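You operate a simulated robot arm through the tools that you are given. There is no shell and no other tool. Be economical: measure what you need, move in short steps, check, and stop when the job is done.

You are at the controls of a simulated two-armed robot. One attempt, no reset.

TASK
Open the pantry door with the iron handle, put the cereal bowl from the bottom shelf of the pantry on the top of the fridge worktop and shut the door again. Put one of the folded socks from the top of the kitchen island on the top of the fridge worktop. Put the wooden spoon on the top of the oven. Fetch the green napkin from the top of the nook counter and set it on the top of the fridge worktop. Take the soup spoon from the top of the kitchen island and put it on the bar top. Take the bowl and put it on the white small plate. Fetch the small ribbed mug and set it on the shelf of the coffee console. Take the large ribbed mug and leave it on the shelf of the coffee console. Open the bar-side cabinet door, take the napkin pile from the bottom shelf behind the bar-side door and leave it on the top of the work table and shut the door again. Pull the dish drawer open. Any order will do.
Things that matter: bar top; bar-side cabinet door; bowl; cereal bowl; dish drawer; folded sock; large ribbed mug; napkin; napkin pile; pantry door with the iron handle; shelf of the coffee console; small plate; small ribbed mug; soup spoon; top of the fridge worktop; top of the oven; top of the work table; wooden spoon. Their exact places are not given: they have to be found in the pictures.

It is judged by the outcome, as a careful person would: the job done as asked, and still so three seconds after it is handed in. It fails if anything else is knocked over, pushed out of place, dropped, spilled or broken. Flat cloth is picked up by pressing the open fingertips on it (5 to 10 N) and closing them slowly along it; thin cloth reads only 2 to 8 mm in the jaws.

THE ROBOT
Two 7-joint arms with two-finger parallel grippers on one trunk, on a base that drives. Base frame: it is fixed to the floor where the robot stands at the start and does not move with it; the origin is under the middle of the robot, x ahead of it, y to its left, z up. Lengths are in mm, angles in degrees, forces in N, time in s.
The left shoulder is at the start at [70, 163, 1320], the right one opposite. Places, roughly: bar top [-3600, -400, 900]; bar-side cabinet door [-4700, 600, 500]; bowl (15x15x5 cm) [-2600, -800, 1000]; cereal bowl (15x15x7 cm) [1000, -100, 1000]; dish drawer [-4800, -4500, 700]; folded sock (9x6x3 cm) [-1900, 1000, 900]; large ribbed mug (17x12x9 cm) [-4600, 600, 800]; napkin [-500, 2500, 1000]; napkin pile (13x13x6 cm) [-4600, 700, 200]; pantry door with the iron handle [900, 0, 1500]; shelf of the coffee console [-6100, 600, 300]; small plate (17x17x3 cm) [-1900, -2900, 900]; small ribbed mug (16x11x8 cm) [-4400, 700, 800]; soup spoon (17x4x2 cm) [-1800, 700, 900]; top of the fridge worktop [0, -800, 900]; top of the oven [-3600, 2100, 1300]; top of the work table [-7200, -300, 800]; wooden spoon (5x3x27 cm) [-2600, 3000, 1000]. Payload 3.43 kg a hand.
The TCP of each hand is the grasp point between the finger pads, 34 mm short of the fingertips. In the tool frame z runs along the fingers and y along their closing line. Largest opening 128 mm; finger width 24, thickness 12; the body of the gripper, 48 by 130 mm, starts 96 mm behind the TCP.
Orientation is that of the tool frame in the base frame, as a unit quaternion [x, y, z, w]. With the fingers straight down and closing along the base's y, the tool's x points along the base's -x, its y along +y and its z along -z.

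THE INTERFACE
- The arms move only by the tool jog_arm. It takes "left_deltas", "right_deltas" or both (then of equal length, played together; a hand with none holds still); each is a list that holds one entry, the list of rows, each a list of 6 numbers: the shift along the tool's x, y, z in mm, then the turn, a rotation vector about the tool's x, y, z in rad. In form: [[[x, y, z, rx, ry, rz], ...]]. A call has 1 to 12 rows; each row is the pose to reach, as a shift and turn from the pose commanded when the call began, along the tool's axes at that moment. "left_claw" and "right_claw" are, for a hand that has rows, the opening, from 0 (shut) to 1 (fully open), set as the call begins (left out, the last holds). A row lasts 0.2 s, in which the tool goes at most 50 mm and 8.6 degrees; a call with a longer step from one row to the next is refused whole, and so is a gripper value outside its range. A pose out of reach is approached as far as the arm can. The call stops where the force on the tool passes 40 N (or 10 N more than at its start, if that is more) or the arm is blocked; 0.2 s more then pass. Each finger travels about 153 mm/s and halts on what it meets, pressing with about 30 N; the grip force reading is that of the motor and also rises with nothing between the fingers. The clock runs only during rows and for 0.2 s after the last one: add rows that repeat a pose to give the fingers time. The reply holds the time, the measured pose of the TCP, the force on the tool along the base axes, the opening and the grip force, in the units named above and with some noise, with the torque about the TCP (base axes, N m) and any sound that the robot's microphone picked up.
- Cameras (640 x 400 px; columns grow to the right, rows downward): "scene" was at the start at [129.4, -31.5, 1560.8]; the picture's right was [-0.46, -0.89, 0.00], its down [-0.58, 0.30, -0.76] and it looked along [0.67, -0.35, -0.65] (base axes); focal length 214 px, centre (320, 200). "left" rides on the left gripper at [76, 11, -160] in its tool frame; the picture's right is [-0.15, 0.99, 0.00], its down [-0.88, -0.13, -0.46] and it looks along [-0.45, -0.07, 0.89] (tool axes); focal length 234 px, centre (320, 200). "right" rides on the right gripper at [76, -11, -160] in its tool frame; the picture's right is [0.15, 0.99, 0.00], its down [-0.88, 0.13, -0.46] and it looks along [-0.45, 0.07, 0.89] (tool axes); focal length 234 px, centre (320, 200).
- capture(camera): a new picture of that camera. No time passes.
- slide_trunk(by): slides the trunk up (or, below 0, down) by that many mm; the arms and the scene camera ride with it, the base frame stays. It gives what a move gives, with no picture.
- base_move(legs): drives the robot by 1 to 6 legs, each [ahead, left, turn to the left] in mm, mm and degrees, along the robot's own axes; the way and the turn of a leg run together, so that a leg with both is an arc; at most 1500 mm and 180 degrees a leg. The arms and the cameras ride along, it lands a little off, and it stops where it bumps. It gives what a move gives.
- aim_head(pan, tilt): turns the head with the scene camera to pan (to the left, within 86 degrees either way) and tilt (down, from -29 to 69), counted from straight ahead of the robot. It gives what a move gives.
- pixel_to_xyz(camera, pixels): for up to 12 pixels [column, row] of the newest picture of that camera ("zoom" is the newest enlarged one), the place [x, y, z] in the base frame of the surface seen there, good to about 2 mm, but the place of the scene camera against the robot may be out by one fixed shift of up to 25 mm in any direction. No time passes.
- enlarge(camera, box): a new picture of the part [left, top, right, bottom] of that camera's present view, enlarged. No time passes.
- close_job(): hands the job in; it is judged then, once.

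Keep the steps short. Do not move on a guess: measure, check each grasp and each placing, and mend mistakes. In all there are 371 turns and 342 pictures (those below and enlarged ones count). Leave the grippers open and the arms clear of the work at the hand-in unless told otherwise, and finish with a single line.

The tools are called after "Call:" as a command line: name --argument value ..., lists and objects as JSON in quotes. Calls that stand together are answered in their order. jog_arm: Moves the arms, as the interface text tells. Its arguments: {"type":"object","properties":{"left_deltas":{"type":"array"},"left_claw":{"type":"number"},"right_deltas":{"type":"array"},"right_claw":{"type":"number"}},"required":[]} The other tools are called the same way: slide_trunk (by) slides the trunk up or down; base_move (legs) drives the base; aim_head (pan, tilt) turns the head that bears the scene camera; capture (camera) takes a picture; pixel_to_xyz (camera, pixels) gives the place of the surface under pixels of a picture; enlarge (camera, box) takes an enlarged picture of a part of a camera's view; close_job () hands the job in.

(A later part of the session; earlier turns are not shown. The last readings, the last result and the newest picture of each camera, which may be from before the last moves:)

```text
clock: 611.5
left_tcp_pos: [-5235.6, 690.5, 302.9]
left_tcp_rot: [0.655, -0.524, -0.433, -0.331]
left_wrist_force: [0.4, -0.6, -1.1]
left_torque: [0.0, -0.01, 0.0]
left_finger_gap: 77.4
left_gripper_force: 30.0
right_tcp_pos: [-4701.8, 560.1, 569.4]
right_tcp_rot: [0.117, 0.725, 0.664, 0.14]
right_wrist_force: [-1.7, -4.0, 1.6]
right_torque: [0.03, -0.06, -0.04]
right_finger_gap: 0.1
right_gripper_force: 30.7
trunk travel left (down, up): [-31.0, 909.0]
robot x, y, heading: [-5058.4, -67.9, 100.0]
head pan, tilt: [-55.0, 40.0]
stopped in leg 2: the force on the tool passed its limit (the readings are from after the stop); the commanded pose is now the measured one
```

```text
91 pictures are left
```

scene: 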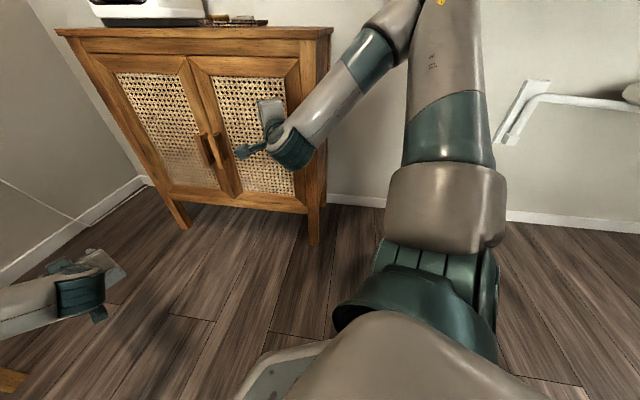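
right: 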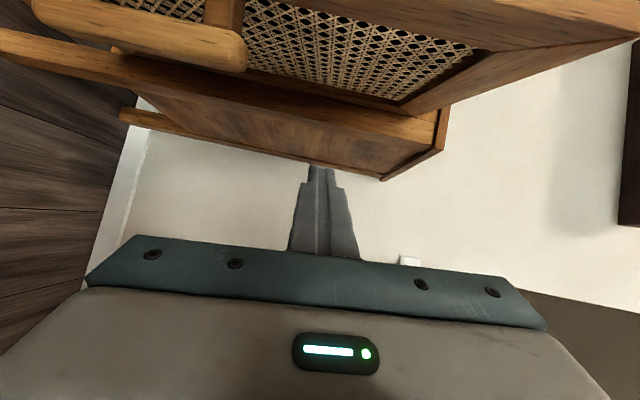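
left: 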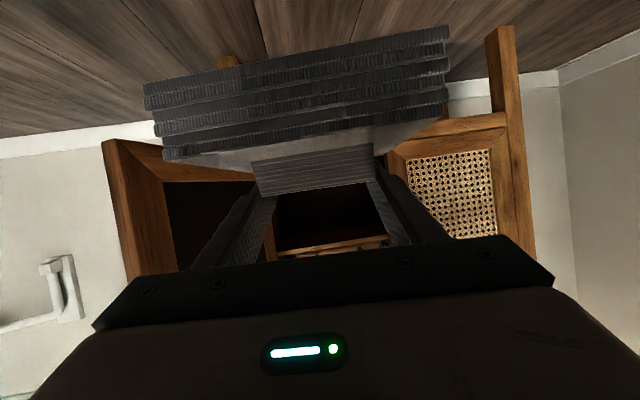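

It looks shut, so I'll verify the seam.

Call:
enlarge --camera "scene" --box '[90, 30, 340, 220]'

Call:
pixel_to_xyz --camera "scene" --pixels '[[190, 65], [200, 65], [295, 70], [235, 190], [225, 190], [290, 195], [130, 70]]'

```text
2.11 times, centred on (215, 125) of scene
```

zoom: 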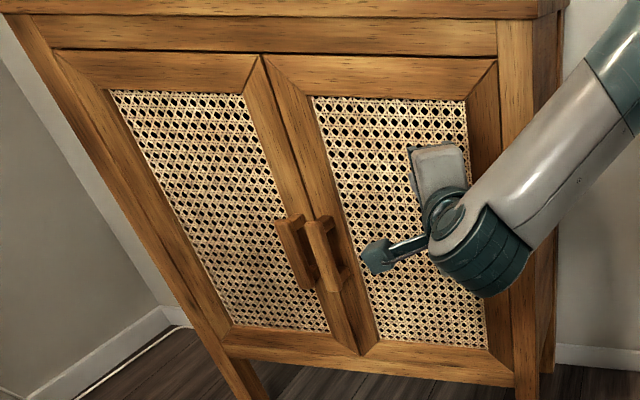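

```text
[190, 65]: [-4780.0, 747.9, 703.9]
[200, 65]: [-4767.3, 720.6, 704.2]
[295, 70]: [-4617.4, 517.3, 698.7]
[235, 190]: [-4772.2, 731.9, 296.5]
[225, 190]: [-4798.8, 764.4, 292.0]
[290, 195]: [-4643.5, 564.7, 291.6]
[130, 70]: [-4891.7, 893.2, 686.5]
```

The cabinet door is shut. Now to carry the pile to the work table: back away, raise the trunk and turn to face the table.

Call:
base_move --legs '[[-315, 288, 0]]'

Call:
slide_trunk --by 400

Call:
slide_trunk --by 280

Call:
base_move --legs '[[0, 0, 27], [0, 780, 0]]'

Call:
aim_head --pan 10 --tilt 30

Call:
capture --camera "scene"

Call:
capture --camera "left"

```text
clock: 614.1
left_tcp_pos: [-5469.1, 328.3, 303.0]
left_tcp_rot: [0.656, -0.523, -0.433, -0.33]
left_wrist_force: [0.0, -0.2, -1.2]
left_torque: [0.03, 0.01, -0.02]
left_finger_gap: 77.5
left_gripper_force: 29.9
right_tcp_pos: [-4937.0, 199.4, 568.3]
right_tcp_rot: [0.116, 0.727, 0.663, 0.138]
right_wrist_force: [-0.1, 0.0, -0.8]
right_torque: [0.01, -0.02, -0.02]
right_finger_gap: 0.1
right_gripper_force: 29.7
trunk travel left (down, up): [-31.0, 909.0]
robot x, y, heading: [-5292.7, -436.7, 100.0]
head pan, tilt: [-55.0, 40.0]
```

```text
clock: 618.0
left_tcp_pos: [-5470.3, 327.6, 704.1]
left_tcp_rot: [0.656, -0.522, -0.434, -0.33]
left_wrist_force: [0.3, 0.4, -1.0]
left_torque: [0.04, 0.0, 0.0]
left_finger_gap: 77.4
left_gripper_force: 30.0
right_tcp_pos: [-4936.0, 199.2, 968.0]
right_tcp_rot: [0.116, 0.726, 0.663, 0.138]
right_wrist_force: [-0.2, 0.0, -0.3]
right_torque: [-0.02, -0.01, -0.03]
right_finger_gap: 0.0
right_gripper_force: 30.2
trunk travel left (down, up): [-431.0, 509.0]
robot x, y, heading: [-5291.4, -432.5, 100.1]
head pan, tilt: [-55.0, 40.0]
```

```text
clock: 620.8
left_tcp_pos: [-5469.5, 326.6, 982.9]
left_tcp_rot: [0.656, -0.522, -0.434, -0.329]
left_wrist_force: [-0.6, 0.5, -0.5]
left_torque: [0.02, -0.03, 0.02]
left_finger_gap: 77.3
left_gripper_force: 30.0
right_tcp_pos: [-4936.3, 198.5, 1248.1]
right_tcp_rot: [0.116, 0.726, 0.664, 0.139]
right_wrist_force: [0.3, 0.1, 0.6]
right_torque: [-0.04, -0.02, -0.03]
right_finger_gap: 0.0
right_gripper_force: 30.2
trunk travel left (down, up): [-711.0, 229.0]
robot x, y, heading: [-5296.4, -431.5, 100.0]
head pan, tilt: [-55.0, 40.0]
```

```text
clock: 626.4
left_tcp_pos: [-6421.3, -316.6, 984.1]
left_tcp_rot: [0.761, -0.351, -0.5, -0.217]
left_wrist_force: [0.0, 0.5, -1.0]
left_torque: [0.0, 0.0, 0.0]
left_finger_gap: 77.4
left_gripper_force: 29.7
right_tcp_pos: [-5889.2, -184.0, 1247.5]
right_tcp_rot: [-0.061, 0.733, 0.677, -0.024]
right_wrist_force: [-0.8, 0.3, -0.1]
right_torque: [-0.02, -0.04, 0.01]
right_finger_gap: 0.0
right_gripper_force: 30.3
trunk travel left (down, up): [-711.0, 229.0]
robot x, y, heading: [-5912.9, -910.3, 127.9]
head pan, tilt: [-55.0, 40.0]
```

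```text
clock: 627.7
left_tcp_pos: [-6420.9, -316.9, 983.2]
left_tcp_rot: [0.761, -0.351, -0.5, -0.217]
left_wrist_force: [-0.4, 0.3, -0.8]
left_torque: [-0.01, 0.0, -0.01]
left_finger_gap: 77.5
left_gripper_force: 30.2
right_tcp_pos: [-5889.5, -183.8, 1248.3]
right_tcp_rot: [-0.061, 0.733, 0.677, -0.024]
right_wrist_force: [0.5, 0.3, -0.7]
right_torque: [0.02, 0.02, 0.0]
right_finger_gap: 0.0
right_gripper_force: 30.0
trunk travel left (down, up): [-711.0, 229.0]
robot x, y, heading: [-5909.5, -910.3, 128.0]
head pan, tilt: [10.0, 30.0]
```

```text
89 pictures are left
```

scene: 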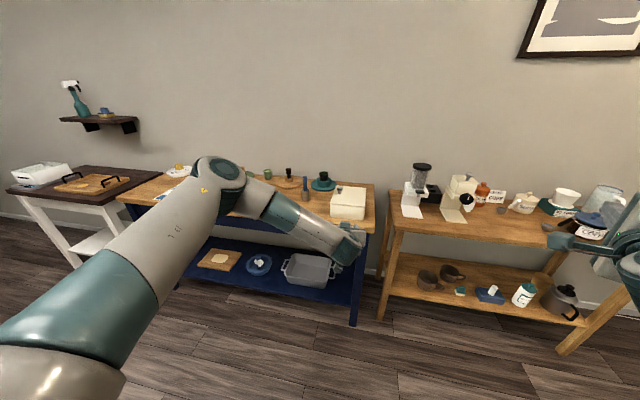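

```text
88 pictures are left
```

left: 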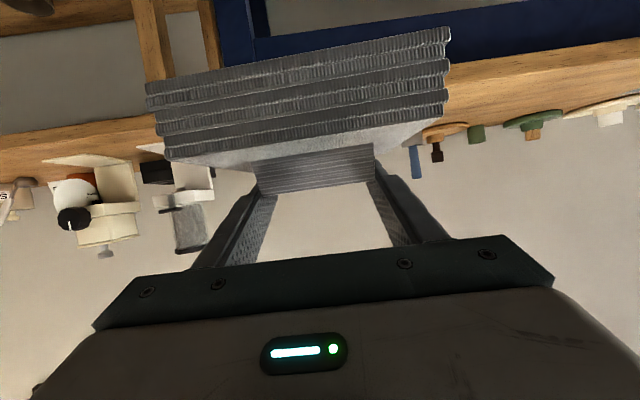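

I'll measure the blue table and the one beyond it, to confirm which is the work table.

Call:
pixel_to_xyz --camera "scene" --pixels '[[130, 195], [372, 222], [370, 190], [160, 178], [330, 215], [300, 195], [130, 175], [50, 190], [75, 185], [345, 205], [250, 180], [280, 205]]'

Call:
enlarge --camera "scene" --box '[100, 150, 390, 290]'

```text
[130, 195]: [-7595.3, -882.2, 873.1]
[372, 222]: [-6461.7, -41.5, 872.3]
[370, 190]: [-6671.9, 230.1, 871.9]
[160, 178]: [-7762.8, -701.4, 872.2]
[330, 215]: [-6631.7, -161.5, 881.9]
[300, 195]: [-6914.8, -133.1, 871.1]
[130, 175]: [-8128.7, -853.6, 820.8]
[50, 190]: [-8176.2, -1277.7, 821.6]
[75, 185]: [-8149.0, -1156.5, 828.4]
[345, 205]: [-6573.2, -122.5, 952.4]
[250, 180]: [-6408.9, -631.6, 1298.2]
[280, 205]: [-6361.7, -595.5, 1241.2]
```

```text
2.21 times, centred on (245, 220) of scene
```

zoom: 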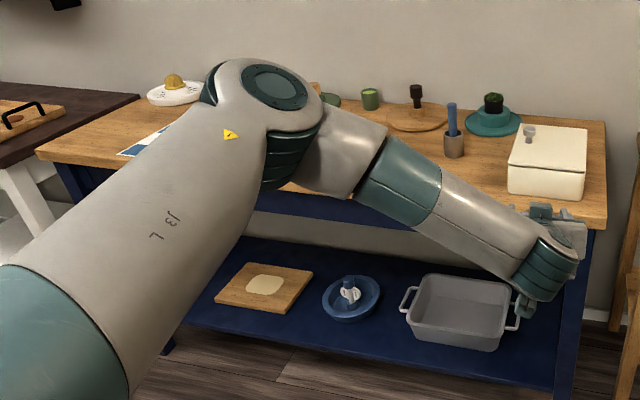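

The blue table is the work table (centre ≈(−7120,−350), top z≈848). I'll move left 400 and forward a bit, then look at the landing spot.

Call:
base_move --legs '[[0, 400, -1.2], [150, 0, 0]]'

Call:
capture --camera "left"

Call:
capture --camera "scene"

```text
clock: 631.2
left_tcp_pos: [-6807.4, -418.0, 985.0]
left_tcp_rot: [0.755, -0.364, -0.497, -0.225]
left_wrist_force: [0.3, 0.8, -1.7]
left_torque: [0.0, 0.01, 0.06]
left_finger_gap: 77.4
left_gripper_force: 30.3
right_tcp_pos: [-6270.6, -303.4, 1248.4]
right_tcp_rot: [-0.048, 0.733, 0.678, -0.012]
right_wrist_force: [-0.5, 0.1, 0.1]
right_torque: [0.01, -0.01, 0.0]
right_finger_gap: 0.0
right_gripper_force: 30.3
trunk travel left (down, up): [-711.0, 229.0]
robot x, y, heading: [-6323.3, -1026.5, 125.7]
head pan, tilt: [10.0, 30.0]
```

```text
86 pictures are left
```

left: 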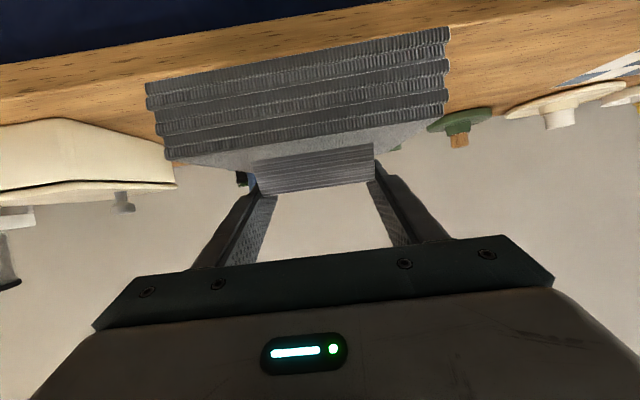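

```text
85 pictures are left
```

scene: 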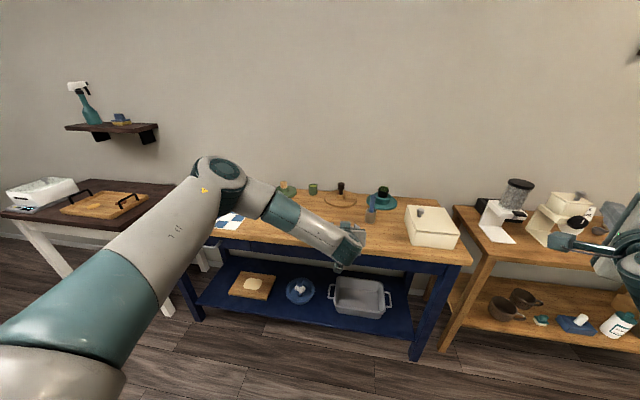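

Call:
pixel_to_xyz --camera "scene" --pixels '[[370, 222], [370, 205], [340, 203], [310, 225], [280, 235], [330, 215], [400, 250]]'

```text
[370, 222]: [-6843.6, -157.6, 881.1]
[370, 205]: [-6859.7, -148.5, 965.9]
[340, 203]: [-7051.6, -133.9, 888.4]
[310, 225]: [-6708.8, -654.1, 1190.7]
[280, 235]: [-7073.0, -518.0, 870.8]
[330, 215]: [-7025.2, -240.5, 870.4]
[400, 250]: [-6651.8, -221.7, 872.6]
```

Clear: the cup is at t −5569 and the pile will sit at t −5700. I'm moving forward 168 and lowering.

Call:
base_move --legs '[[168, 0, 0]]'

Call:
slide_trunk --by -68

Call:
slide_trunk --by -7

Call:
capture --camera "left"

```text
clock: 632.6
left_tcp_pos: [-6907.6, -279.7, 984.5]
left_tcp_rot: [0.755, -0.364, -0.497, -0.226]
left_wrist_force: [0.5, 0.3, -1.3]
left_torque: [-0.03, 0.0, -0.01]
left_finger_gap: 77.4
left_gripper_force: 29.9
right_tcp_pos: [-6369.1, -166.3, 1249.7]
right_tcp_rot: [-0.048, 0.733, 0.678, -0.012]
right_wrist_force: [-0.5, 0.1, 0.4]
right_torque: [-0.02, 0.01, 0.01]
right_finger_gap: 0.2
right_gripper_force: 30.0
trunk travel left (down, up): [-711.0, 229.0]
robot x, y, heading: [-6425.6, -892.9, 125.8]
head pan, tilt: [10.0, 30.0]
```

```text
clock: 633.7
left_tcp_pos: [-6907.2, -279.4, 916.4]
left_tcp_rot: [0.756, -0.364, -0.496, -0.225]
left_wrist_force: [-0.6, -0.1, -0.7]
left_torque: [0.02, -0.03, 0.01]
left_finger_gap: 77.5
left_gripper_force: 30.1
right_tcp_pos: [-6370.5, -164.7, 1180.8]
right_tcp_rot: [-0.047, 0.734, 0.678, -0.012]
right_wrist_force: [-0.9, -0.8, 0.4]
right_torque: [-0.01, 0.02, 0.02]
right_finger_gap: 0.0
right_gripper_force: 30.7
trunk travel left (down, up): [-643.0, 297.0]
robot x, y, heading: [-6419.4, -883.5, 125.6]
head pan, tilt: [10.0, 30.0]
```

```text
clock: 634.3
left_tcp_pos: [-6908.0, -279.0, 911.7]
left_tcp_rot: [0.755, -0.363, -0.497, -0.227]
left_wrist_force: [-1.3, 1.4, 7.7]
left_torque: [0.31, -0.48, 0.18]
left_finger_gap: 77.3
left_gripper_force: 30.1
right_tcp_pos: [-6370.5, -165.6, 1174.6]
right_tcp_rot: [-0.048, 0.733, 0.678, -0.012]
right_wrist_force: [0.2, 0.3, -0.5]
right_torque: [0.02, 0.0, 0.03]
right_finger_gap: 0.0
right_gripper_force: 30.3
trunk travel left (down, up): [-636.0, 304.0]
robot x, y, heading: [-6420.7, -889.7, 125.6]
head pan, tilt: [10.0, 30.0]
```

```text
84 pictures are left
```

left: 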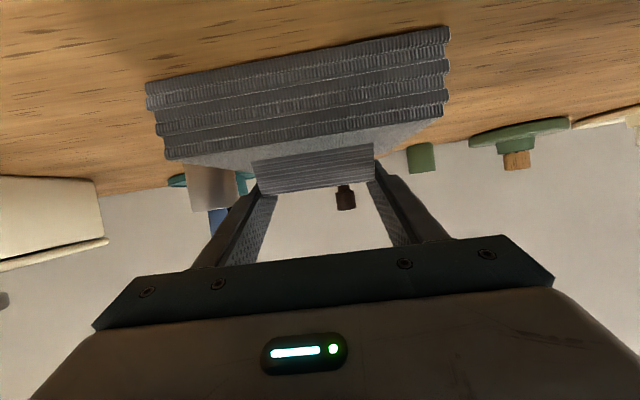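

Contact at 7.7 N. I'm releasing and rising.

Call:
jog_arm --left_deltas '[[[0, 0, 0, 0, 0, 0], [0, 0, 0, 0, 0, 0], [-10, 0, -10, 0, 0, 0], [-30, 0, -30, 0, 0, 0], [-50, 0, -50, 0, 0, 0]]]' --left_claw 0.85

Call:
slide_trunk --by 100

Call:
base_move --legs '[[-300, 0, 0]]'

Call:
capture --camera "scene"

```text
clock: 635.5
left_tcp_pos: [-6887.0, -300.3, 974.6]
left_tcp_rot: [0.755, -0.364, -0.496, -0.225]
left_wrist_force: [0.4, 0.5, -0.2]
left_torque: [0.02, 0.01, 0.0]
left_finger_gap: 108.8
left_gripper_force: 0.0
right_tcp_pos: [-6370.4, -166.2, 1173.9]
right_tcp_rot: [-0.048, 0.733, 0.678, -0.012]
right_wrist_force: [1.1, -1.3, 0.1]
right_torque: [-0.02, -0.01, 0.0]
right_finger_gap: 0.0
right_gripper_force: 30.2
trunk travel left (down, up): [-636.0, 304.0]
robot x, y, heading: [-6422.8, -886.6, 125.8]
head pan, tilt: [10.0, 30.0]
```

```text
clock: 636.8
left_tcp_pos: [-6888.5, -300.2, 1073.4]
left_tcp_rot: [0.755, -0.364, -0.496, -0.225]
left_wrist_force: [0.5, 0.5, 0.7]
left_torque: [-0.01, 0.01, -0.01]
left_finger_gap: 108.7
left_gripper_force: 0.0
right_tcp_pos: [-6370.8, -165.0, 1273.0]
right_tcp_rot: [-0.048, 0.734, 0.677, -0.013]
right_wrist_force: [0.4, -0.2, -0.2]
right_torque: [0.01, 0.01, -0.02]
right_finger_gap: 0.0
right_gripper_force: 29.3
trunk travel left (down, up): [-736.0, 204.0]
robot x, y, heading: [-6418.3, -891.6, 125.5]
head pan, tilt: [10.0, 30.0]
```

```text
clock: 638.9
left_tcp_pos: [-6713.9, -543.2, 1072.2]
left_tcp_rot: [0.755, -0.364, -0.496, -0.226]
left_wrist_force: [0.3, -0.9, -0.3]
left_torque: [-0.02, 0.0, 0.01]
left_finger_gap: 108.7
left_gripper_force: 0.0
right_tcp_pos: [-6196.2, -407.9, 1273.5]
right_tcp_rot: [-0.049, 0.734, 0.677, -0.013]
right_wrist_force: [-0.6, 0.2, 0.6]
right_torque: [-0.02, 0.02, -0.02]
right_finger_gap: 0.2
right_gripper_force: 30.4
trunk travel left (down, up): [-736.0, 204.0]
robot x, y, heading: [-6248.7, -1135.9, 125.7]
head pan, tilt: [10.0, 30.0]
```

```text
83 pictures are left
```

scene: 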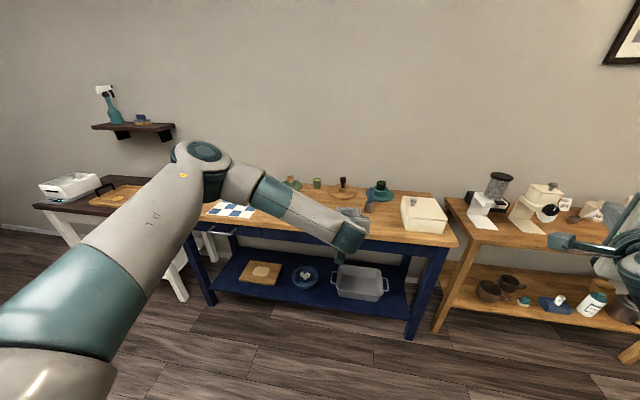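

The pile is on the work table. Next is the dish drawer, across the room. I'll go around the dining table by the bar-side aisle, keeping this heading.

Call:
capture --camera "left"

Call:
base_move --legs '[[0, -1480, 0], [-1200, 0, 0], [-1150, 0, 0]]'

Call:
aim_head --pan 80 --tilt 25

Call:
capture --camera "scene"

```text
82 pictures are left
```

left: 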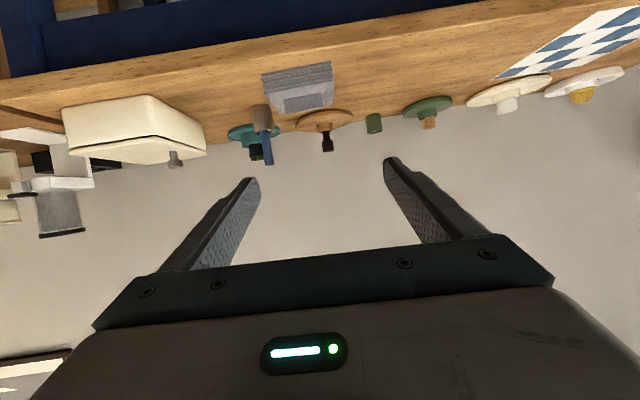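

```text
clock: 657.2
left_tcp_pos: [-4144.7, -1573.8, 1072.8]
left_tcp_rot: [0.754, -0.369, -0.494, -0.228]
left_wrist_force: [-0.1, 0.2, -0.7]
left_torque: [0.01, -0.01, 0.05]
left_finger_gap: 108.6
left_gripper_force: 0.0
right_tcp_pos: [-3624.5, -1443.4, 1274.0]
right_tcp_rot: [-0.044, 0.735, 0.677, -0.009]
right_wrist_force: [-0.1, -0.8, 0.3]
right_torque: [0.03, -0.01, 0.03]
right_finger_gap: 0.0
right_gripper_force: 30.2
trunk travel left (down, up): [-736.0, 204.0]
robot x, y, heading: [-3683.9, -2168.7, 125.1]
head pan, tilt: [10.0, 30.0]
```

```text
clock: 658.6
left_tcp_pos: [-4144.5, -1572.7, 1073.1]
left_tcp_rot: [0.753, -0.368, -0.495, -0.228]
left_wrist_force: [0.2, -0.7, -0.3]
left_torque: [0.0, 0.0, -0.03]
left_finger_gap: 108.8
left_gripper_force: 0.0
right_tcp_pos: [-3624.6, -1444.7, 1273.1]
right_tcp_rot: [-0.045, 0.735, 0.677, -0.009]
right_wrist_force: [0.2, 0.3, -0.3]
right_torque: [-0.03, 0.0, -0.01]
right_finger_gap: 0.0
right_gripper_force: 29.9
trunk travel left (down, up): [-736.0, 204.0]
robot x, y, heading: [-3681.6, -2169.0, 124.9]
head pan, tilt: [80.0, 25.0]
```

```text
81 pictures are left
```

scene: 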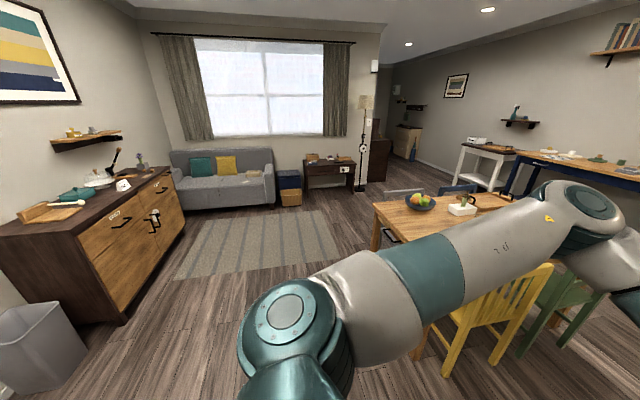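

I see the dark sideboard with wooden fronts. I'll enlarge to find the dish drawer.

Call:
enlarge --camera "scene" --box '[20, 150, 210, 330]'

Call:
pixel_to_xyz --camera "scene" --pixels '[[120, 222], [155, 240], [110, 250], [165, 205], [125, 320], [185, 230], [78, 230], [172, 180], [152, 215], [200, 270]]'

```text
2.22 times, centred on (115, 240) of scene
```

zoom: 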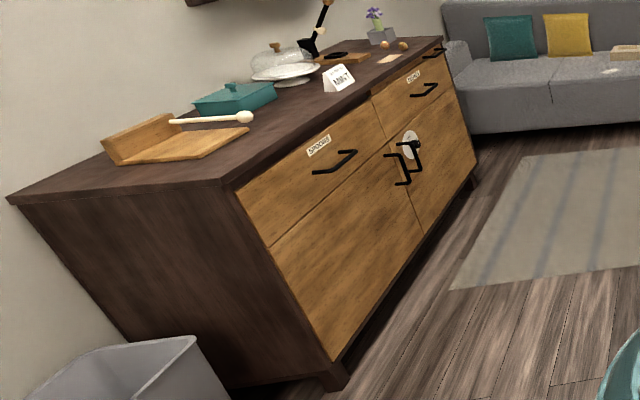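

```text
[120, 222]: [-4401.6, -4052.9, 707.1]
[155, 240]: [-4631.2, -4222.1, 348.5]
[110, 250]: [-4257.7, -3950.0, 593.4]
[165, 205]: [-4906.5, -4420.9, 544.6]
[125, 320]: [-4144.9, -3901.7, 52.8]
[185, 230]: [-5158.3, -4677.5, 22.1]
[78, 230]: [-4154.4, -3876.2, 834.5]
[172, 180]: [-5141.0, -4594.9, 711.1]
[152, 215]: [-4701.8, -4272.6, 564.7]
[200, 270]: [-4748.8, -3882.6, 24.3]
```

The right-hand top drawer matches the dish drawer's place. My right hand is already rolled to grip a horizontal bar. I'll drive over and turn toward it, retracting the left hand.

Call:
jog_arm --left_deltas '[[[0, 0, -40, 0, 0, 0], [0, 0, -80, 0, 0, 0], [0, 0, -120, 0, 0, 0], [0, 0, -160, 0, 0, 0], [0, 0, -160, 0, 0, 0]]]'

Call:
base_move --legs '[[-150, 0, 0], [0, 1400, 0], [0, 300, 0], [0, 0, -147]]'

Call:
aim_head --pan -30 --tilt 30

Call:
capture --camera "scene"

```text
clock: 659.8
left_tcp_pos: [-4053.4, -1685.4, 1138.2]
left_tcp_rot: [0.753, -0.369, -0.494, -0.229]
left_wrist_force: [-1.1, 0.3, -0.1]
left_torque: [0.01, -0.03, -0.02]
left_finger_gap: 108.9
left_gripper_force: 0.0
right_tcp_pos: [-3625.2, -1444.0, 1273.1]
right_tcp_rot: [-0.045, 0.734, 0.678, -0.008]
right_wrist_force: [0.9, 0.4, -0.1]
right_torque: [-0.01, 0.03, -0.01]
right_finger_gap: 0.0
right_gripper_force: 30.1
trunk travel left (down, up): [-736.0, 204.0]
robot x, y, heading: [-3683.0, -2169.2, 124.9]
head pan, tilt: [80.0, 25.0]
```

```text
clock: 675.6
left_tcp_pos: [-4400.4, -3500.3, 1139.2]
left_tcp_rot: [0.145, 0.826, -0.082, 0.538]
left_wrist_force: [-0.6, -1.1, 0.6]
left_torque: [-0.01, 0.0, -0.03]
left_finger_gap: 108.6
left_gripper_force: 0.0
right_tcp_pos: [-4634.6, -3931.0, 1273.8]
right_tcp_rot: [0.694, 0.245, 0.195, 0.649]
right_wrist_force: [-0.3, -0.6, -0.2]
right_torque: [-0.01, 0.01, -0.02]
right_finger_gap: 0.0
right_gripper_force: 30.2
trunk travel left (down, up): [-736.0, 204.0]
robot x, y, heading: [-4966.3, -3288.6, -23.1]
head pan, tilt: [80.0, 25.0]
```

```text
clock: 677.5
left_tcp_pos: [-4400.2, -3500.5, 1138.5]
left_tcp_rot: [0.146, 0.826, -0.082, 0.538]
left_wrist_force: [-0.2, -0.1, -0.4]
left_torque: [-0.03, 0.01, 0.02]
left_finger_gap: 108.7
left_gripper_force: 0.1
right_tcp_pos: [-4634.9, -3932.4, 1273.1]
right_tcp_rot: [0.693, 0.246, 0.196, 0.648]
right_wrist_force: [-0.7, 0.5, 0.1]
right_torque: [0.0, -0.01, -0.02]
right_finger_gap: 0.0
right_gripper_force: 30.6
trunk travel left (down, up): [-736.0, 204.0]
robot x, y, heading: [-4970.0, -3287.0, -22.9]
head pan, tilt: [-30.0, 30.0]
```

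```text
79 pictures are left
```

scene: 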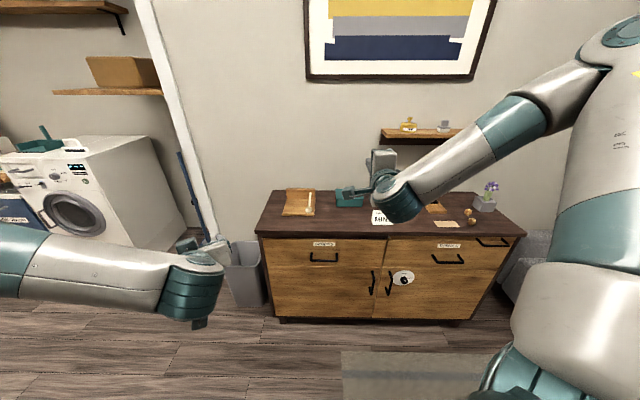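

Call:
enlarge --camera "scene" --box '[250, 170, 540, 330]'

Call:
pixel_to_xyz --camera "scene" --pixels '[[448, 261], [435, 258], [463, 258], [450, 246], [430, 240], [480, 250], [495, 244], [390, 240], [350, 245], [420, 275], [325, 260]]'

```text
2.21 times, centred on (395, 250) of scene
```

zoom: 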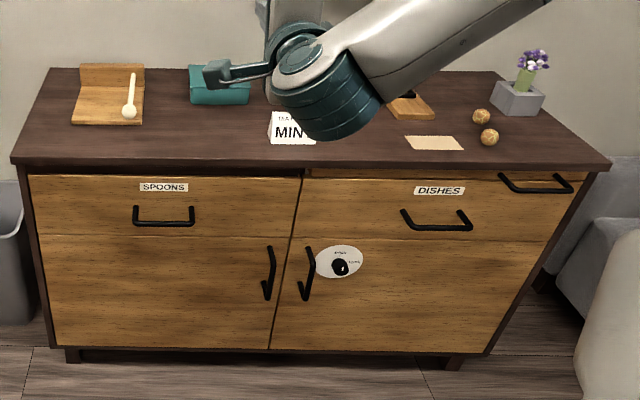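

```text
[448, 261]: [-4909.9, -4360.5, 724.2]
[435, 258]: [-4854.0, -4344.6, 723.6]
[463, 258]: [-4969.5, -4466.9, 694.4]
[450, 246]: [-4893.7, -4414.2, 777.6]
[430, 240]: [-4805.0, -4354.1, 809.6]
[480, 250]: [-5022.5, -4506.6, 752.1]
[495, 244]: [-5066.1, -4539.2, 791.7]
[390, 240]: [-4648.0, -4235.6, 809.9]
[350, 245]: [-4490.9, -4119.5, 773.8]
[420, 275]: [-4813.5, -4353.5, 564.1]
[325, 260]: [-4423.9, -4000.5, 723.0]
```

It's labelled DISHES, with its handle bar at about (−4910,−4360,700). I'm lowering the trunk and moving to a staging pose.

Call:
slide_trunk --by -400

Call:
slide_trunk --by -172

Call:
base_move --legs '[[-192, -439, 0]]'

Call:
jog_arm --right_deltas '[[[0, 0, 0, 0, 0, 0], [0, 0, 0, 0, 0, 0]]]' --right_claw 0.6

Call:
capture --camera "right"

```text
clock: 681.3
left_tcp_pos: [-4399.6, -3501.2, 738.4]
left_tcp_rot: [0.147, 0.826, -0.083, 0.538]
left_wrist_force: [-0.2, -0.9, -1.1]
left_torque: [0.0, 0.01, -0.03]
left_finger_gap: 108.7
left_gripper_force: 0.1
right_tcp_pos: [-4635.0, -3931.0, 874.0]
right_tcp_rot: [0.693, 0.245, 0.196, 0.649]
right_wrist_force: [-0.3, -0.6, -0.1]
right_torque: [0.03, 0.0, 0.0]
right_finger_gap: 0.0
right_gripper_force: 30.0
trunk travel left (down, up): [-336.0, 604.0]
robot x, y, heading: [-4970.8, -3289.3, -22.8]
head pan, tilt: [-30.0, 30.0]
```

```text
clock: 683.2
left_tcp_pos: [-4400.1, -3501.6, 566.4]
left_tcp_rot: [0.145, 0.826, -0.082, 0.539]
left_wrist_force: [-0.6, -0.7, -0.1]
left_torque: [0.01, 0.0, -0.03]
left_finger_gap: 109.0
left_gripper_force: 0.0
right_tcp_pos: [-4634.4, -3931.2, 702.2]
right_tcp_rot: [0.694, 0.246, 0.195, 0.649]
right_wrist_force: [-0.4, -0.4, 0.3]
right_torque: [0.01, -0.01, 0.0]
right_finger_gap: 0.0
right_gripper_force: 29.4
trunk travel left (down, up): [-164.0, 776.0]
robot x, y, heading: [-4970.0, -3288.7, -23.1]
head pan, tilt: [-30.0, 30.0]
```

```text
clock: 686.0
left_tcp_pos: [-4750.7, -3832.2, 566.1]
left_tcp_rot: [0.149, 0.826, -0.084, 0.538]
left_wrist_force: [0.1, 0.0, -1.7]
left_torque: [-0.02, 0.02, 0.01]
left_finger_gap: 108.7
left_gripper_force: 0.0
right_tcp_pos: [-4988.7, -4261.9, 700.9]
right_tcp_rot: [0.695, 0.242, 0.193, 0.649]
right_wrist_force: [0.3, -0.3, -0.8]
right_torque: [0.03, 0.01, -0.01]
right_finger_gap: 0.0
right_gripper_force: 30.0
trunk travel left (down, up): [-164.0, 776.0]
robot x, y, heading: [-5318.1, -3616.0, -23.3]
head pan, tilt: [-30.0, 30.0]
```

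```text
clock: 686.6
left_tcp_pos: [-4750.2, -3832.7, 566.3]
left_tcp_rot: [0.149, 0.825, -0.085, 0.539]
left_wrist_force: [0.0, -0.3, -0.5]
left_torque: [-0.02, 0.04, -0.02]
left_finger_gap: 109.1
left_gripper_force: 0.0
right_tcp_pos: [-4989.4, -4260.6, 701.5]
right_tcp_rot: [0.695, 0.242, 0.192, 0.65]
right_wrist_force: [0.4, 0.6, -0.2]
right_torque: [0.02, -0.01, 0.01]
right_finger_gap: 77.0
right_gripper_force: 0.0
trunk travel left (down, up): [-164.0, 776.0]
robot x, y, heading: [-5316.7, -3614.7, -23.4]
head pan, tilt: [-30.0, 30.0]
```

```text
77 pictures are left
```

right: 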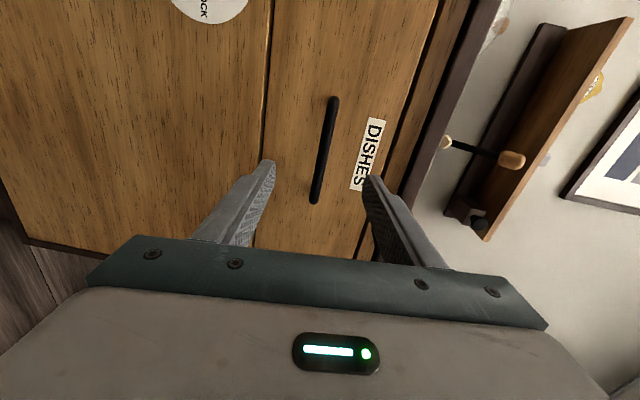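

The handle bar runs from (333,98) to (315,200), between the fingers. I'll measure it.

Call:
pixel_to_xyz --camera "right" --pixels '[[333, 105], [328, 130], [323, 155], [317, 185], [315, 198], [345, 150], [300, 150]]'

```text
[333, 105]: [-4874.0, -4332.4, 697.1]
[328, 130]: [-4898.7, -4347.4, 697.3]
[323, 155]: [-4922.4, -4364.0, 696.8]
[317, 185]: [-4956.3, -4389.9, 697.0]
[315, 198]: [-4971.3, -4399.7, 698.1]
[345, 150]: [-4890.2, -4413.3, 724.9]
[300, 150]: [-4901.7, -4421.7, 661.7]
```

The bar is 124 mm ahead, level with the hand. I'm moving in and closing.

Call:
base_move --legs '[[52, -35, 0], [53, -36, 0]]'

Call:
jog_arm --right_deltas '[[[0, -3, 0, 0, 0, 0], [0, -3, 0, 0, 0, 0], [0, -3, 0, 0, 0, 0]]]' --right_claw 0

Call:
capture --camera "right"

```text
clock: 688.2
left_tcp_pos: [-4682.1, -3942.1, 565.2]
left_tcp_rot: [0.151, 0.825, -0.086, 0.538]
left_wrist_force: [0.2, 0.3, 0.1]
left_torque: [0.01, -0.03, 0.01]
left_finger_gap: 108.9
left_gripper_force: 0.0
right_tcp_pos: [-4919.4, -4369.1, 700.9]
right_tcp_rot: [0.694, 0.242, 0.192, 0.65]
right_wrist_force: [-0.3, -0.7, 0.0]
right_torque: [-0.01, -0.01, 0.0]
right_finger_gap: 76.8
right_gripper_force: 0.1
trunk travel left (down, up): [-164.0, 776.0]
robot x, y, heading: [-5248.1, -3722.0, -23.4]
head pan, tilt: [-30.0, 30.0]
```

```text
clock: 689.2
left_tcp_pos: [-4680.9, -3941.4, 566.2]
left_tcp_rot: [0.15, 0.825, -0.085, 0.539]
left_wrist_force: [0.2, -0.3, -1.2]
left_torque: [0.04, 0.02, -0.02]
left_finger_gap: 108.8
left_gripper_force: 0.1
right_tcp_pos: [-4921.7, -4368.1, 696.6]
right_tcp_rot: [0.699, 0.243, 0.191, 0.645]
right_wrist_force: [1.0, 0.8, -8.6]
right_torque: [0.78, -0.91, -0.18]
right_finger_gap: 14.6
right_gripper_force: 45.1
trunk travel left (down, up): [-164.0, 776.0]
robot x, y, heading: [-5249.7, -3723.5, -23.5]
head pan, tilt: [-30.0, 30.0]
stopped in row 3 (right hand): the force on the tool passed its limit (the readings are from after the stop); the commanded pose is now the measured one
```

```text
76 pictures are left
```

right: 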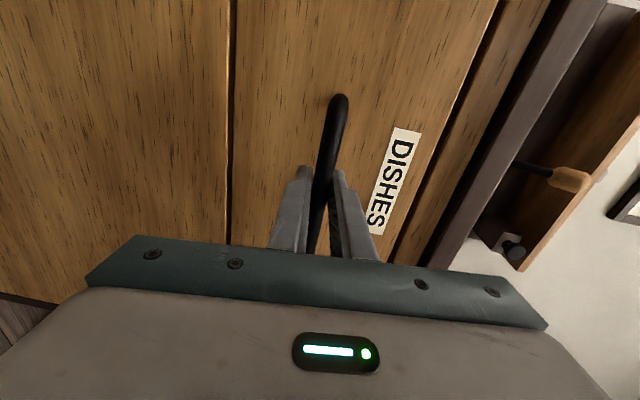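

Gripped. I'm pulling the drawer straight out.

Call:
base_move --legs '[[-110, 62, 0], [-110, 62, 0]]'

Call:
capture --camera "scene"

Call:
capture --camera "right"

```text
clock: 691.4
left_tcp_pos: [-4832.9, -3737.6, 565.2]
left_tcp_rot: [0.148, 0.826, -0.084, 0.538]
left_wrist_force: [0.0, -0.2, -0.6]
left_torque: [-0.02, -0.01, -0.01]
left_finger_gap: 108.7
left_gripper_force: 0.1
right_tcp_pos: [-5070.1, -4165.6, 695.8]
right_tcp_rot: [0.697, 0.247, 0.193, 0.645]
right_wrist_force: [15.7, 11.1, -19.4]
right_torque: [0.77, -0.92, 0.24]
right_finger_gap: 14.6
right_gripper_force: 44.7
trunk travel left (down, up): [-164.0, 776.0]
robot x, y, heading: [-5403.1, -3522.7, -23.0]
head pan, tilt: [-30.0, 30.0]
```

```text
75 pictures are left
```

scene: 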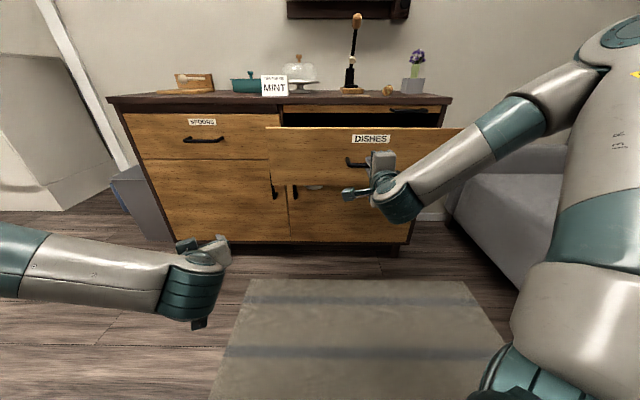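

```text
74 pictures are left
```

right: 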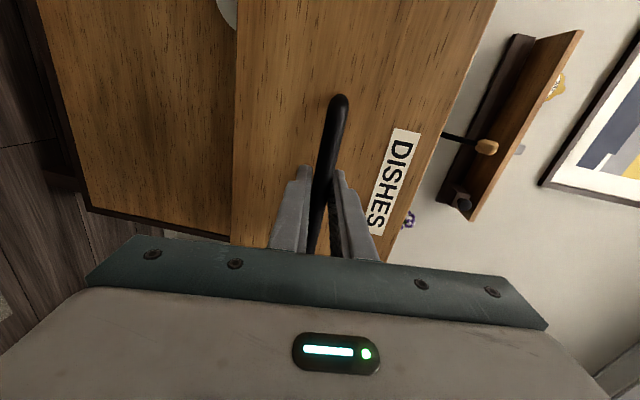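

The drawer is open 250 mm. I'll pull a little more, to its stop.

Call:
base_move --legs '[[-70, 40, 0]]'

Call:
jog_arm --right_deltas '[[[0, 0, 0, 0, 0, 0], [0, 0, 0, 0, 0, 0], [0, 0, 0, 0, 0, 0]]]' --right_claw 0.6

Call:
base_move --legs '[[-174, 99, 0]]'

Call:
capture --camera "scene"

```text
clock: 692.5
left_tcp_pos: [-4876.3, -3679.0, 565.4]
left_tcp_rot: [0.148, 0.826, -0.083, 0.538]
left_wrist_force: [1.1, -0.1, 0.4]
left_torque: [0.06, 0.0, -0.02]
left_finger_gap: 108.7
left_gripper_force: 0.1
right_tcp_pos: [-5112.4, -4111.2, 696.7]
right_tcp_rot: [0.696, 0.245, 0.195, 0.646]
right_wrist_force: [5.5, -4.9, -5.5]
right_torque: [0.77, -0.91, 0.08]
right_finger_gap: 14.5
right_gripper_force: 45.2
trunk travel left (down, up): [-164.0, 776.0]
robot x, y, heading: [-5447.8, -3461.3, -23.0]
head pan, tilt: [-30.0, 30.0]
stopped in leg 1: the force on the tool passed its limit (the readings are from after the stop); the commanded pose is now the measured one
```

```text
clock: 693.3
left_tcp_pos: [-4877.1, -3677.6, 566.6]
left_tcp_rot: [0.147, 0.825, -0.084, 0.539]
left_wrist_force: [-0.8, -0.7, 0.3]
left_torque: [0.01, 0.01, 0.0]
left_finger_gap: 108.7
left_gripper_force: 0.0
right_tcp_pos: [-5112.7, -4109.2, 698.9]
right_tcp_rot: [0.696, 0.245, 0.194, 0.647]
right_wrist_force: [0.4, -0.2, -0.5]
right_torque: [0.0, -0.02, 0.04]
right_finger_gap: 76.7
right_gripper_force: 0.1
trunk travel left (down, up): [-164.0, 776.0]
robot x, y, heading: [-5447.0, -3461.7, -23.4]
head pan, tilt: [-30.0, 30.0]
```

```text
clock: 694.9
left_tcp_pos: [-5002.2, -3518.6, 567.0]
left_tcp_rot: [0.148, 0.826, -0.084, 0.538]
left_wrist_force: [0.4, 0.4, 0.2]
left_torque: [0.02, -0.02, 0.01]
left_finger_gap: 109.0
left_gripper_force: 0.1
right_tcp_pos: [-5237.4, -3950.7, 699.2]
right_tcp_rot: [0.695, 0.244, 0.195, 0.647]
right_wrist_force: [-0.8, -0.4, 0.0]
right_torque: [0.01, 0.0, 0.04]
right_finger_gap: 76.8
right_gripper_force: 0.1
trunk travel left (down, up): [-164.0, 776.0]
robot x, y, heading: [-5570.3, -3304.0, -22.9]
head pan, tilt: [-30.0, 30.0]
```

```text
73 pictures are left
```

scene: 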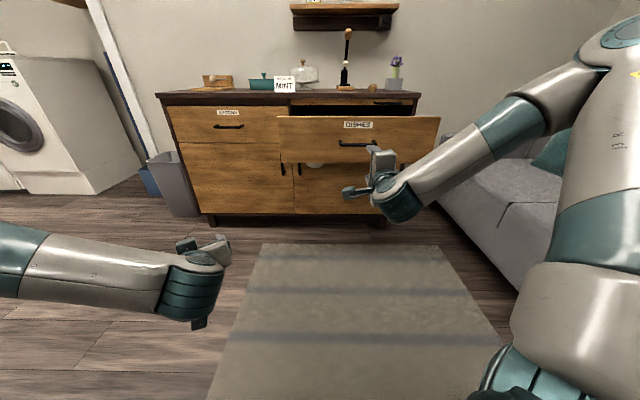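

The dish drawer is open to its stop. Remaining are the wooden spoon and the green napkin. I'll unroll the right hand while drawing it inward, raise the trunk and head for the kitchen.

Call:
jog_arm --right_deltas '[[[19, 0, 0, 0, 0, -0.131], [38, 0, 0, 0, 0, -0.262], [57, 0, 0, 0, 0, -0.393], [76, 0, 0, 0, 0, -0.524], [95, 0, 0, 0, 0, -0.655], [114, 0, 0, 0, 0, -0.785], [133, 0, 0, 0, 0, -0.916], [152, 0, 0, 0, 0, -1.047], [171, 0, 0, 0, 0, -1.178], [190, 0, 0, 0, 0, -1.309], [209, 0, 0, 0, 0, -1.44], [228, 0, 0, 0, 0, -1.571]]]'

Call:
slide_trunk --by 400

Call:
base_move --legs '[[0, 0, 59.7], [1300, 0, 0], [1000, 0, 0]]'

Call:
aim_head --pan 0 --tilt 30

Call:
capture --camera "scene"

```text
clock: 697.5
left_tcp_pos: [-5001.9, -3517.9, 566.9]
left_tcp_rot: [0.147, 0.826, -0.083, 0.538]
left_wrist_force: [0.9, 0.2, -0.2]
left_torque: [0.01, 0.01, -0.01]
left_finger_gap: 108.9
left_gripper_force: 0.0
right_tcp_pos: [-5052.1, -3815.5, 688.9]
right_tcp_rot: [0.32, 0.665, -0.321, 0.594]
right_wrist_force: [-0.1, 0.3, 0.6]
right_torque: [0.01, -0.01, 0.01]
right_finger_gap: 77.0
right_gripper_force: 0.1
trunk travel left (down, up): [-164.0, 776.0]
robot x, y, heading: [-5570.7, -3304.4, -23.0]
head pan, tilt: [-30.0, 30.0]
```

```text
clock: 701.3
left_tcp_pos: [-5002.1, -3517.4, 967.4]
left_tcp_rot: [0.147, 0.825, -0.084, 0.539]
left_wrist_force: [-0.3, -0.2, 0.7]
left_torque: [-0.01, -0.02, 0.0]
left_finger_gap: 108.7
left_gripper_force: 0.1
right_tcp_pos: [-5052.6, -3816.4, 1088.1]
right_tcp_rot: [0.319, 0.666, -0.32, 0.594]
right_wrist_force: [-0.2, 0.0, 0.6]
right_torque: [0.0, -0.01, 0.02]
right_finger_gap: 76.9
right_gripper_force: 0.0
trunk travel left (down, up): [-564.0, 376.0]
robot x, y, heading: [-5569.1, -3301.8, -23.2]
head pan, tilt: [-30.0, 30.0]
```

```text
clock: 715.2
left_tcp_pos: [-3214.1, -1620.1, 967.2]
left_tcp_rot: [-0.267, 0.795, 0.184, 0.512]
left_wrist_force: [0.2, -0.2, -0.2]
left_torque: [-0.03, 0.01, 0.01]
left_finger_gap: 109.0
left_gripper_force: 0.0
right_tcp_pos: [-2990.5, -1824.3, 1088.1]
right_tcp_rot: [-0.039, 0.736, 0.005, 0.676]
right_wrist_force: [-0.3, 0.3, 0.3]
right_torque: [0.03, 0.01, 0.01]
right_finger_gap: 76.8
right_gripper_force: 0.0
trunk travel left (down, up): [-564.0, 376.0]
robot x, y, heading: [-3703.1, -1981.4, 34.3]
head pan, tilt: [-30.0, 30.0]
```

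```text
clock: 716.1
left_tcp_pos: [-3215.3, -1621.1, 966.1]
left_tcp_rot: [-0.268, 0.795, 0.185, 0.512]
left_wrist_force: [-0.1, -0.9, 1.3]
left_torque: [0.02, 0.02, 0.01]
left_finger_gap: 109.0
left_gripper_force: 0.0
right_tcp_pos: [-2989.8, -1824.5, 1088.5]
right_tcp_rot: [-0.04, 0.737, 0.006, 0.675]
right_wrist_force: [-0.5, 0.1, -0.2]
right_torque: [0.0, 0.03, 0.01]
right_finger_gap: 76.4
right_gripper_force: 0.1
trunk travel left (down, up): [-564.0, 376.0]
robot x, y, heading: [-3703.6, -1986.1, 34.4]
head pan, tilt: [0.0, 30.0]
```

```text
72 pictures are left
```

scene: 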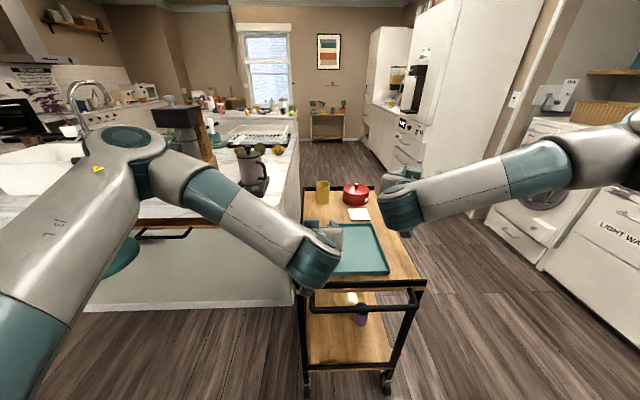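

The cart is ahead. I'll slide right to clear it, turn to face −n so the elbows stay away from the fridge, cross to the kitchen aisle and go down it.

Call:
base_move --legs '[[0, -690, 0], [0, 0, 92.4], [0, -1250, 0], [0, -1190, 0]]'

Call:
aim_head --pan 0 --tilt 25

Call:
capture --camera "scene"

```text
clock: 726.9
left_tcp_pos: [-3306.5, -1797.3, 967.3]
left_tcp_rot: [0.771, -0.33, -0.507, -0.201]
left_wrist_force: [0.4, -0.2, 0.6]
left_torque: [-0.02, 0.02, 0.02]
left_finger_gap: 108.8
left_gripper_force: 0.0
right_tcp_pos: [-3129.3, -1552.0, 1087.7]
right_tcp_rot: [0.576, -0.463, -0.507, -0.444]
right_wrist_force: [1.5, 0.2, -0.4]
right_torque: [-0.02, 0.0, 0.04]
right_finger_gap: 76.8
right_gripper_force: 0.1
trunk travel left (down, up): [-564.0, 376.0]
robot x, y, heading: [-2889.5, -2242.6, 130.9]
head pan, tilt: [0.0, 30.0]
stopped in leg 3: the robot was blocked; the commanded pose is now the measured one
```

```text
clock: 727.5
left_tcp_pos: [-3312.3, -1803.0, 965.7]
left_tcp_rot: [0.772, -0.328, -0.506, -0.202]
left_wrist_force: [0.7, 0.2, -0.1]
left_torque: [-0.02, 0.0, -0.01]
left_finger_gap: 108.6
left_gripper_force: 0.0
right_tcp_pos: [-3138.0, -1556.2, 1089.6]
right_tcp_rot: [0.577, -0.459, -0.508, -0.445]
right_wrist_force: [-0.5, 0.2, 0.7]
right_torque: [-0.04, 0.04, -0.01]
right_finger_gap: 76.8
right_gripper_force: 0.0
trunk travel left (down, up): [-564.0, 376.0]
robot x, y, heading: [-2889.5, -2241.8, 131.2]
head pan, tilt: [0.0, 25.0]
```

```text
71 pictures are left
```

scene: 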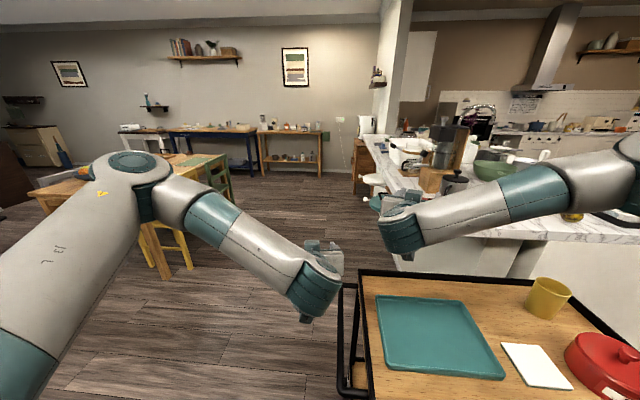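

The cart's corner is just ahead. I'll step back, pass it, then come forward again.

Call:
base_move --legs '[[-130, 0, -4.4], [0, -950, 0], [170, 0, 0], [0, -980, 0]]'

Call:
capture --camera "scene"

```text
clock: 739.0
left_tcp_pos: [-1781.5, -587.5, 967.1]
left_tcp_rot: [0.762, -0.351, -0.499, -0.216]
left_wrist_force: [0.4, 0.4, 0.3]
left_torque: [0.01, 0.03, 0.01]
left_finger_gap: 108.8
left_gripper_force: 0.0
right_tcp_pos: [-1593.5, -352.4, 1088.3]
right_tcp_rot: [0.563, -0.477, -0.495, -0.459]
right_wrist_force: [-0.6, -0.7, 1.0]
right_torque: [0.02, 0.02, 0.02]
right_finger_gap: 76.8
right_gripper_force: 0.1
trunk travel left (down, up): [-564.0, 376.0]
robot x, y, heading: [-1389.2, -1050.9, 127.7]
head pan, tilt: [0.0, 25.0]
```

```text
70 pictures are left
```

scene: 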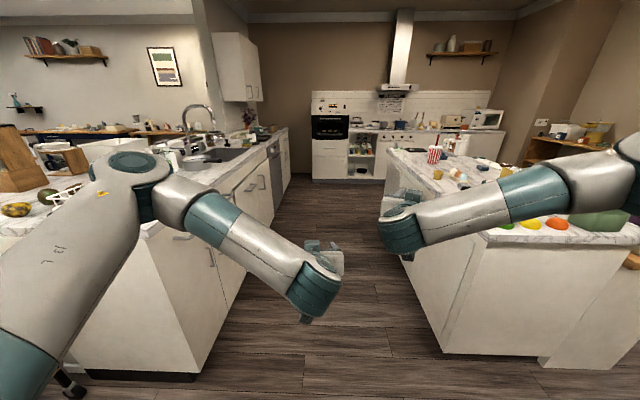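

The aisle is clear. I'm driving down it toward the stove wall.

Call:
base_move --legs '[[1300, 0, -0.9], [1300, 0, 0]]'

Call:
aim_head --pan -25 --tilt 22

Call:
capture --camera "scene"

```text
clock: 751.5
left_tcp_pos: [-3356.6, 1432.7, 966.6]
left_tcp_rot: [0.762, -0.351, -0.5, -0.216]
left_wrist_force: [0.0, 0.5, 0.5]
left_torque: [-0.02, -0.03, 0.01]
left_finger_gap: 108.7
left_gripper_force: 0.0
right_tcp_pos: [-3165.0, 1668.1, 1088.1]
right_tcp_rot: [0.563, -0.478, -0.494, -0.46]
right_wrist_force: [-0.8, 0.4, -0.2]
right_torque: [-0.01, 0.02, 0.01]
right_finger_gap: 76.5
right_gripper_force: 0.0
trunk travel left (down, up): [-564.0, 376.0]
robot x, y, heading: [-2966.0, 965.9, 127.7]
head pan, tilt: [0.0, 25.0]
```

```text
clock: 752.4
left_tcp_pos: [-3356.2, 1433.5, 965.4]
left_tcp_rot: [0.761, -0.353, -0.499, -0.218]
left_wrist_force: [-0.6, 0.9, -0.9]
left_torque: [0.0, -0.01, 0.0]
left_finger_gap: 108.8
left_gripper_force: 0.1
right_tcp_pos: [-3166.6, 1668.3, 1088.0]
right_tcp_rot: [0.562, -0.478, -0.494, -0.461]
right_wrist_force: [-0.4, 0.7, -0.8]
right_torque: [-0.01, 0.0, -0.01]
right_finger_gap: 76.6
right_gripper_force: 0.0
trunk travel left (down, up): [-564.0, 376.0]
robot x, y, heading: [-2964.4, 965.9, 127.3]
head pan, tilt: [-25.0, 22.0]
```

```text
69 pictures are left
```

scene: 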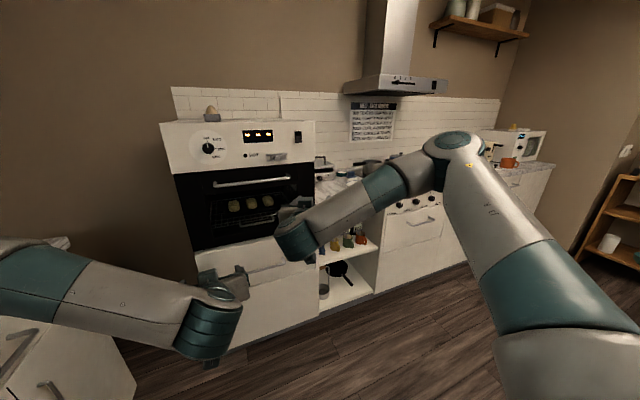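

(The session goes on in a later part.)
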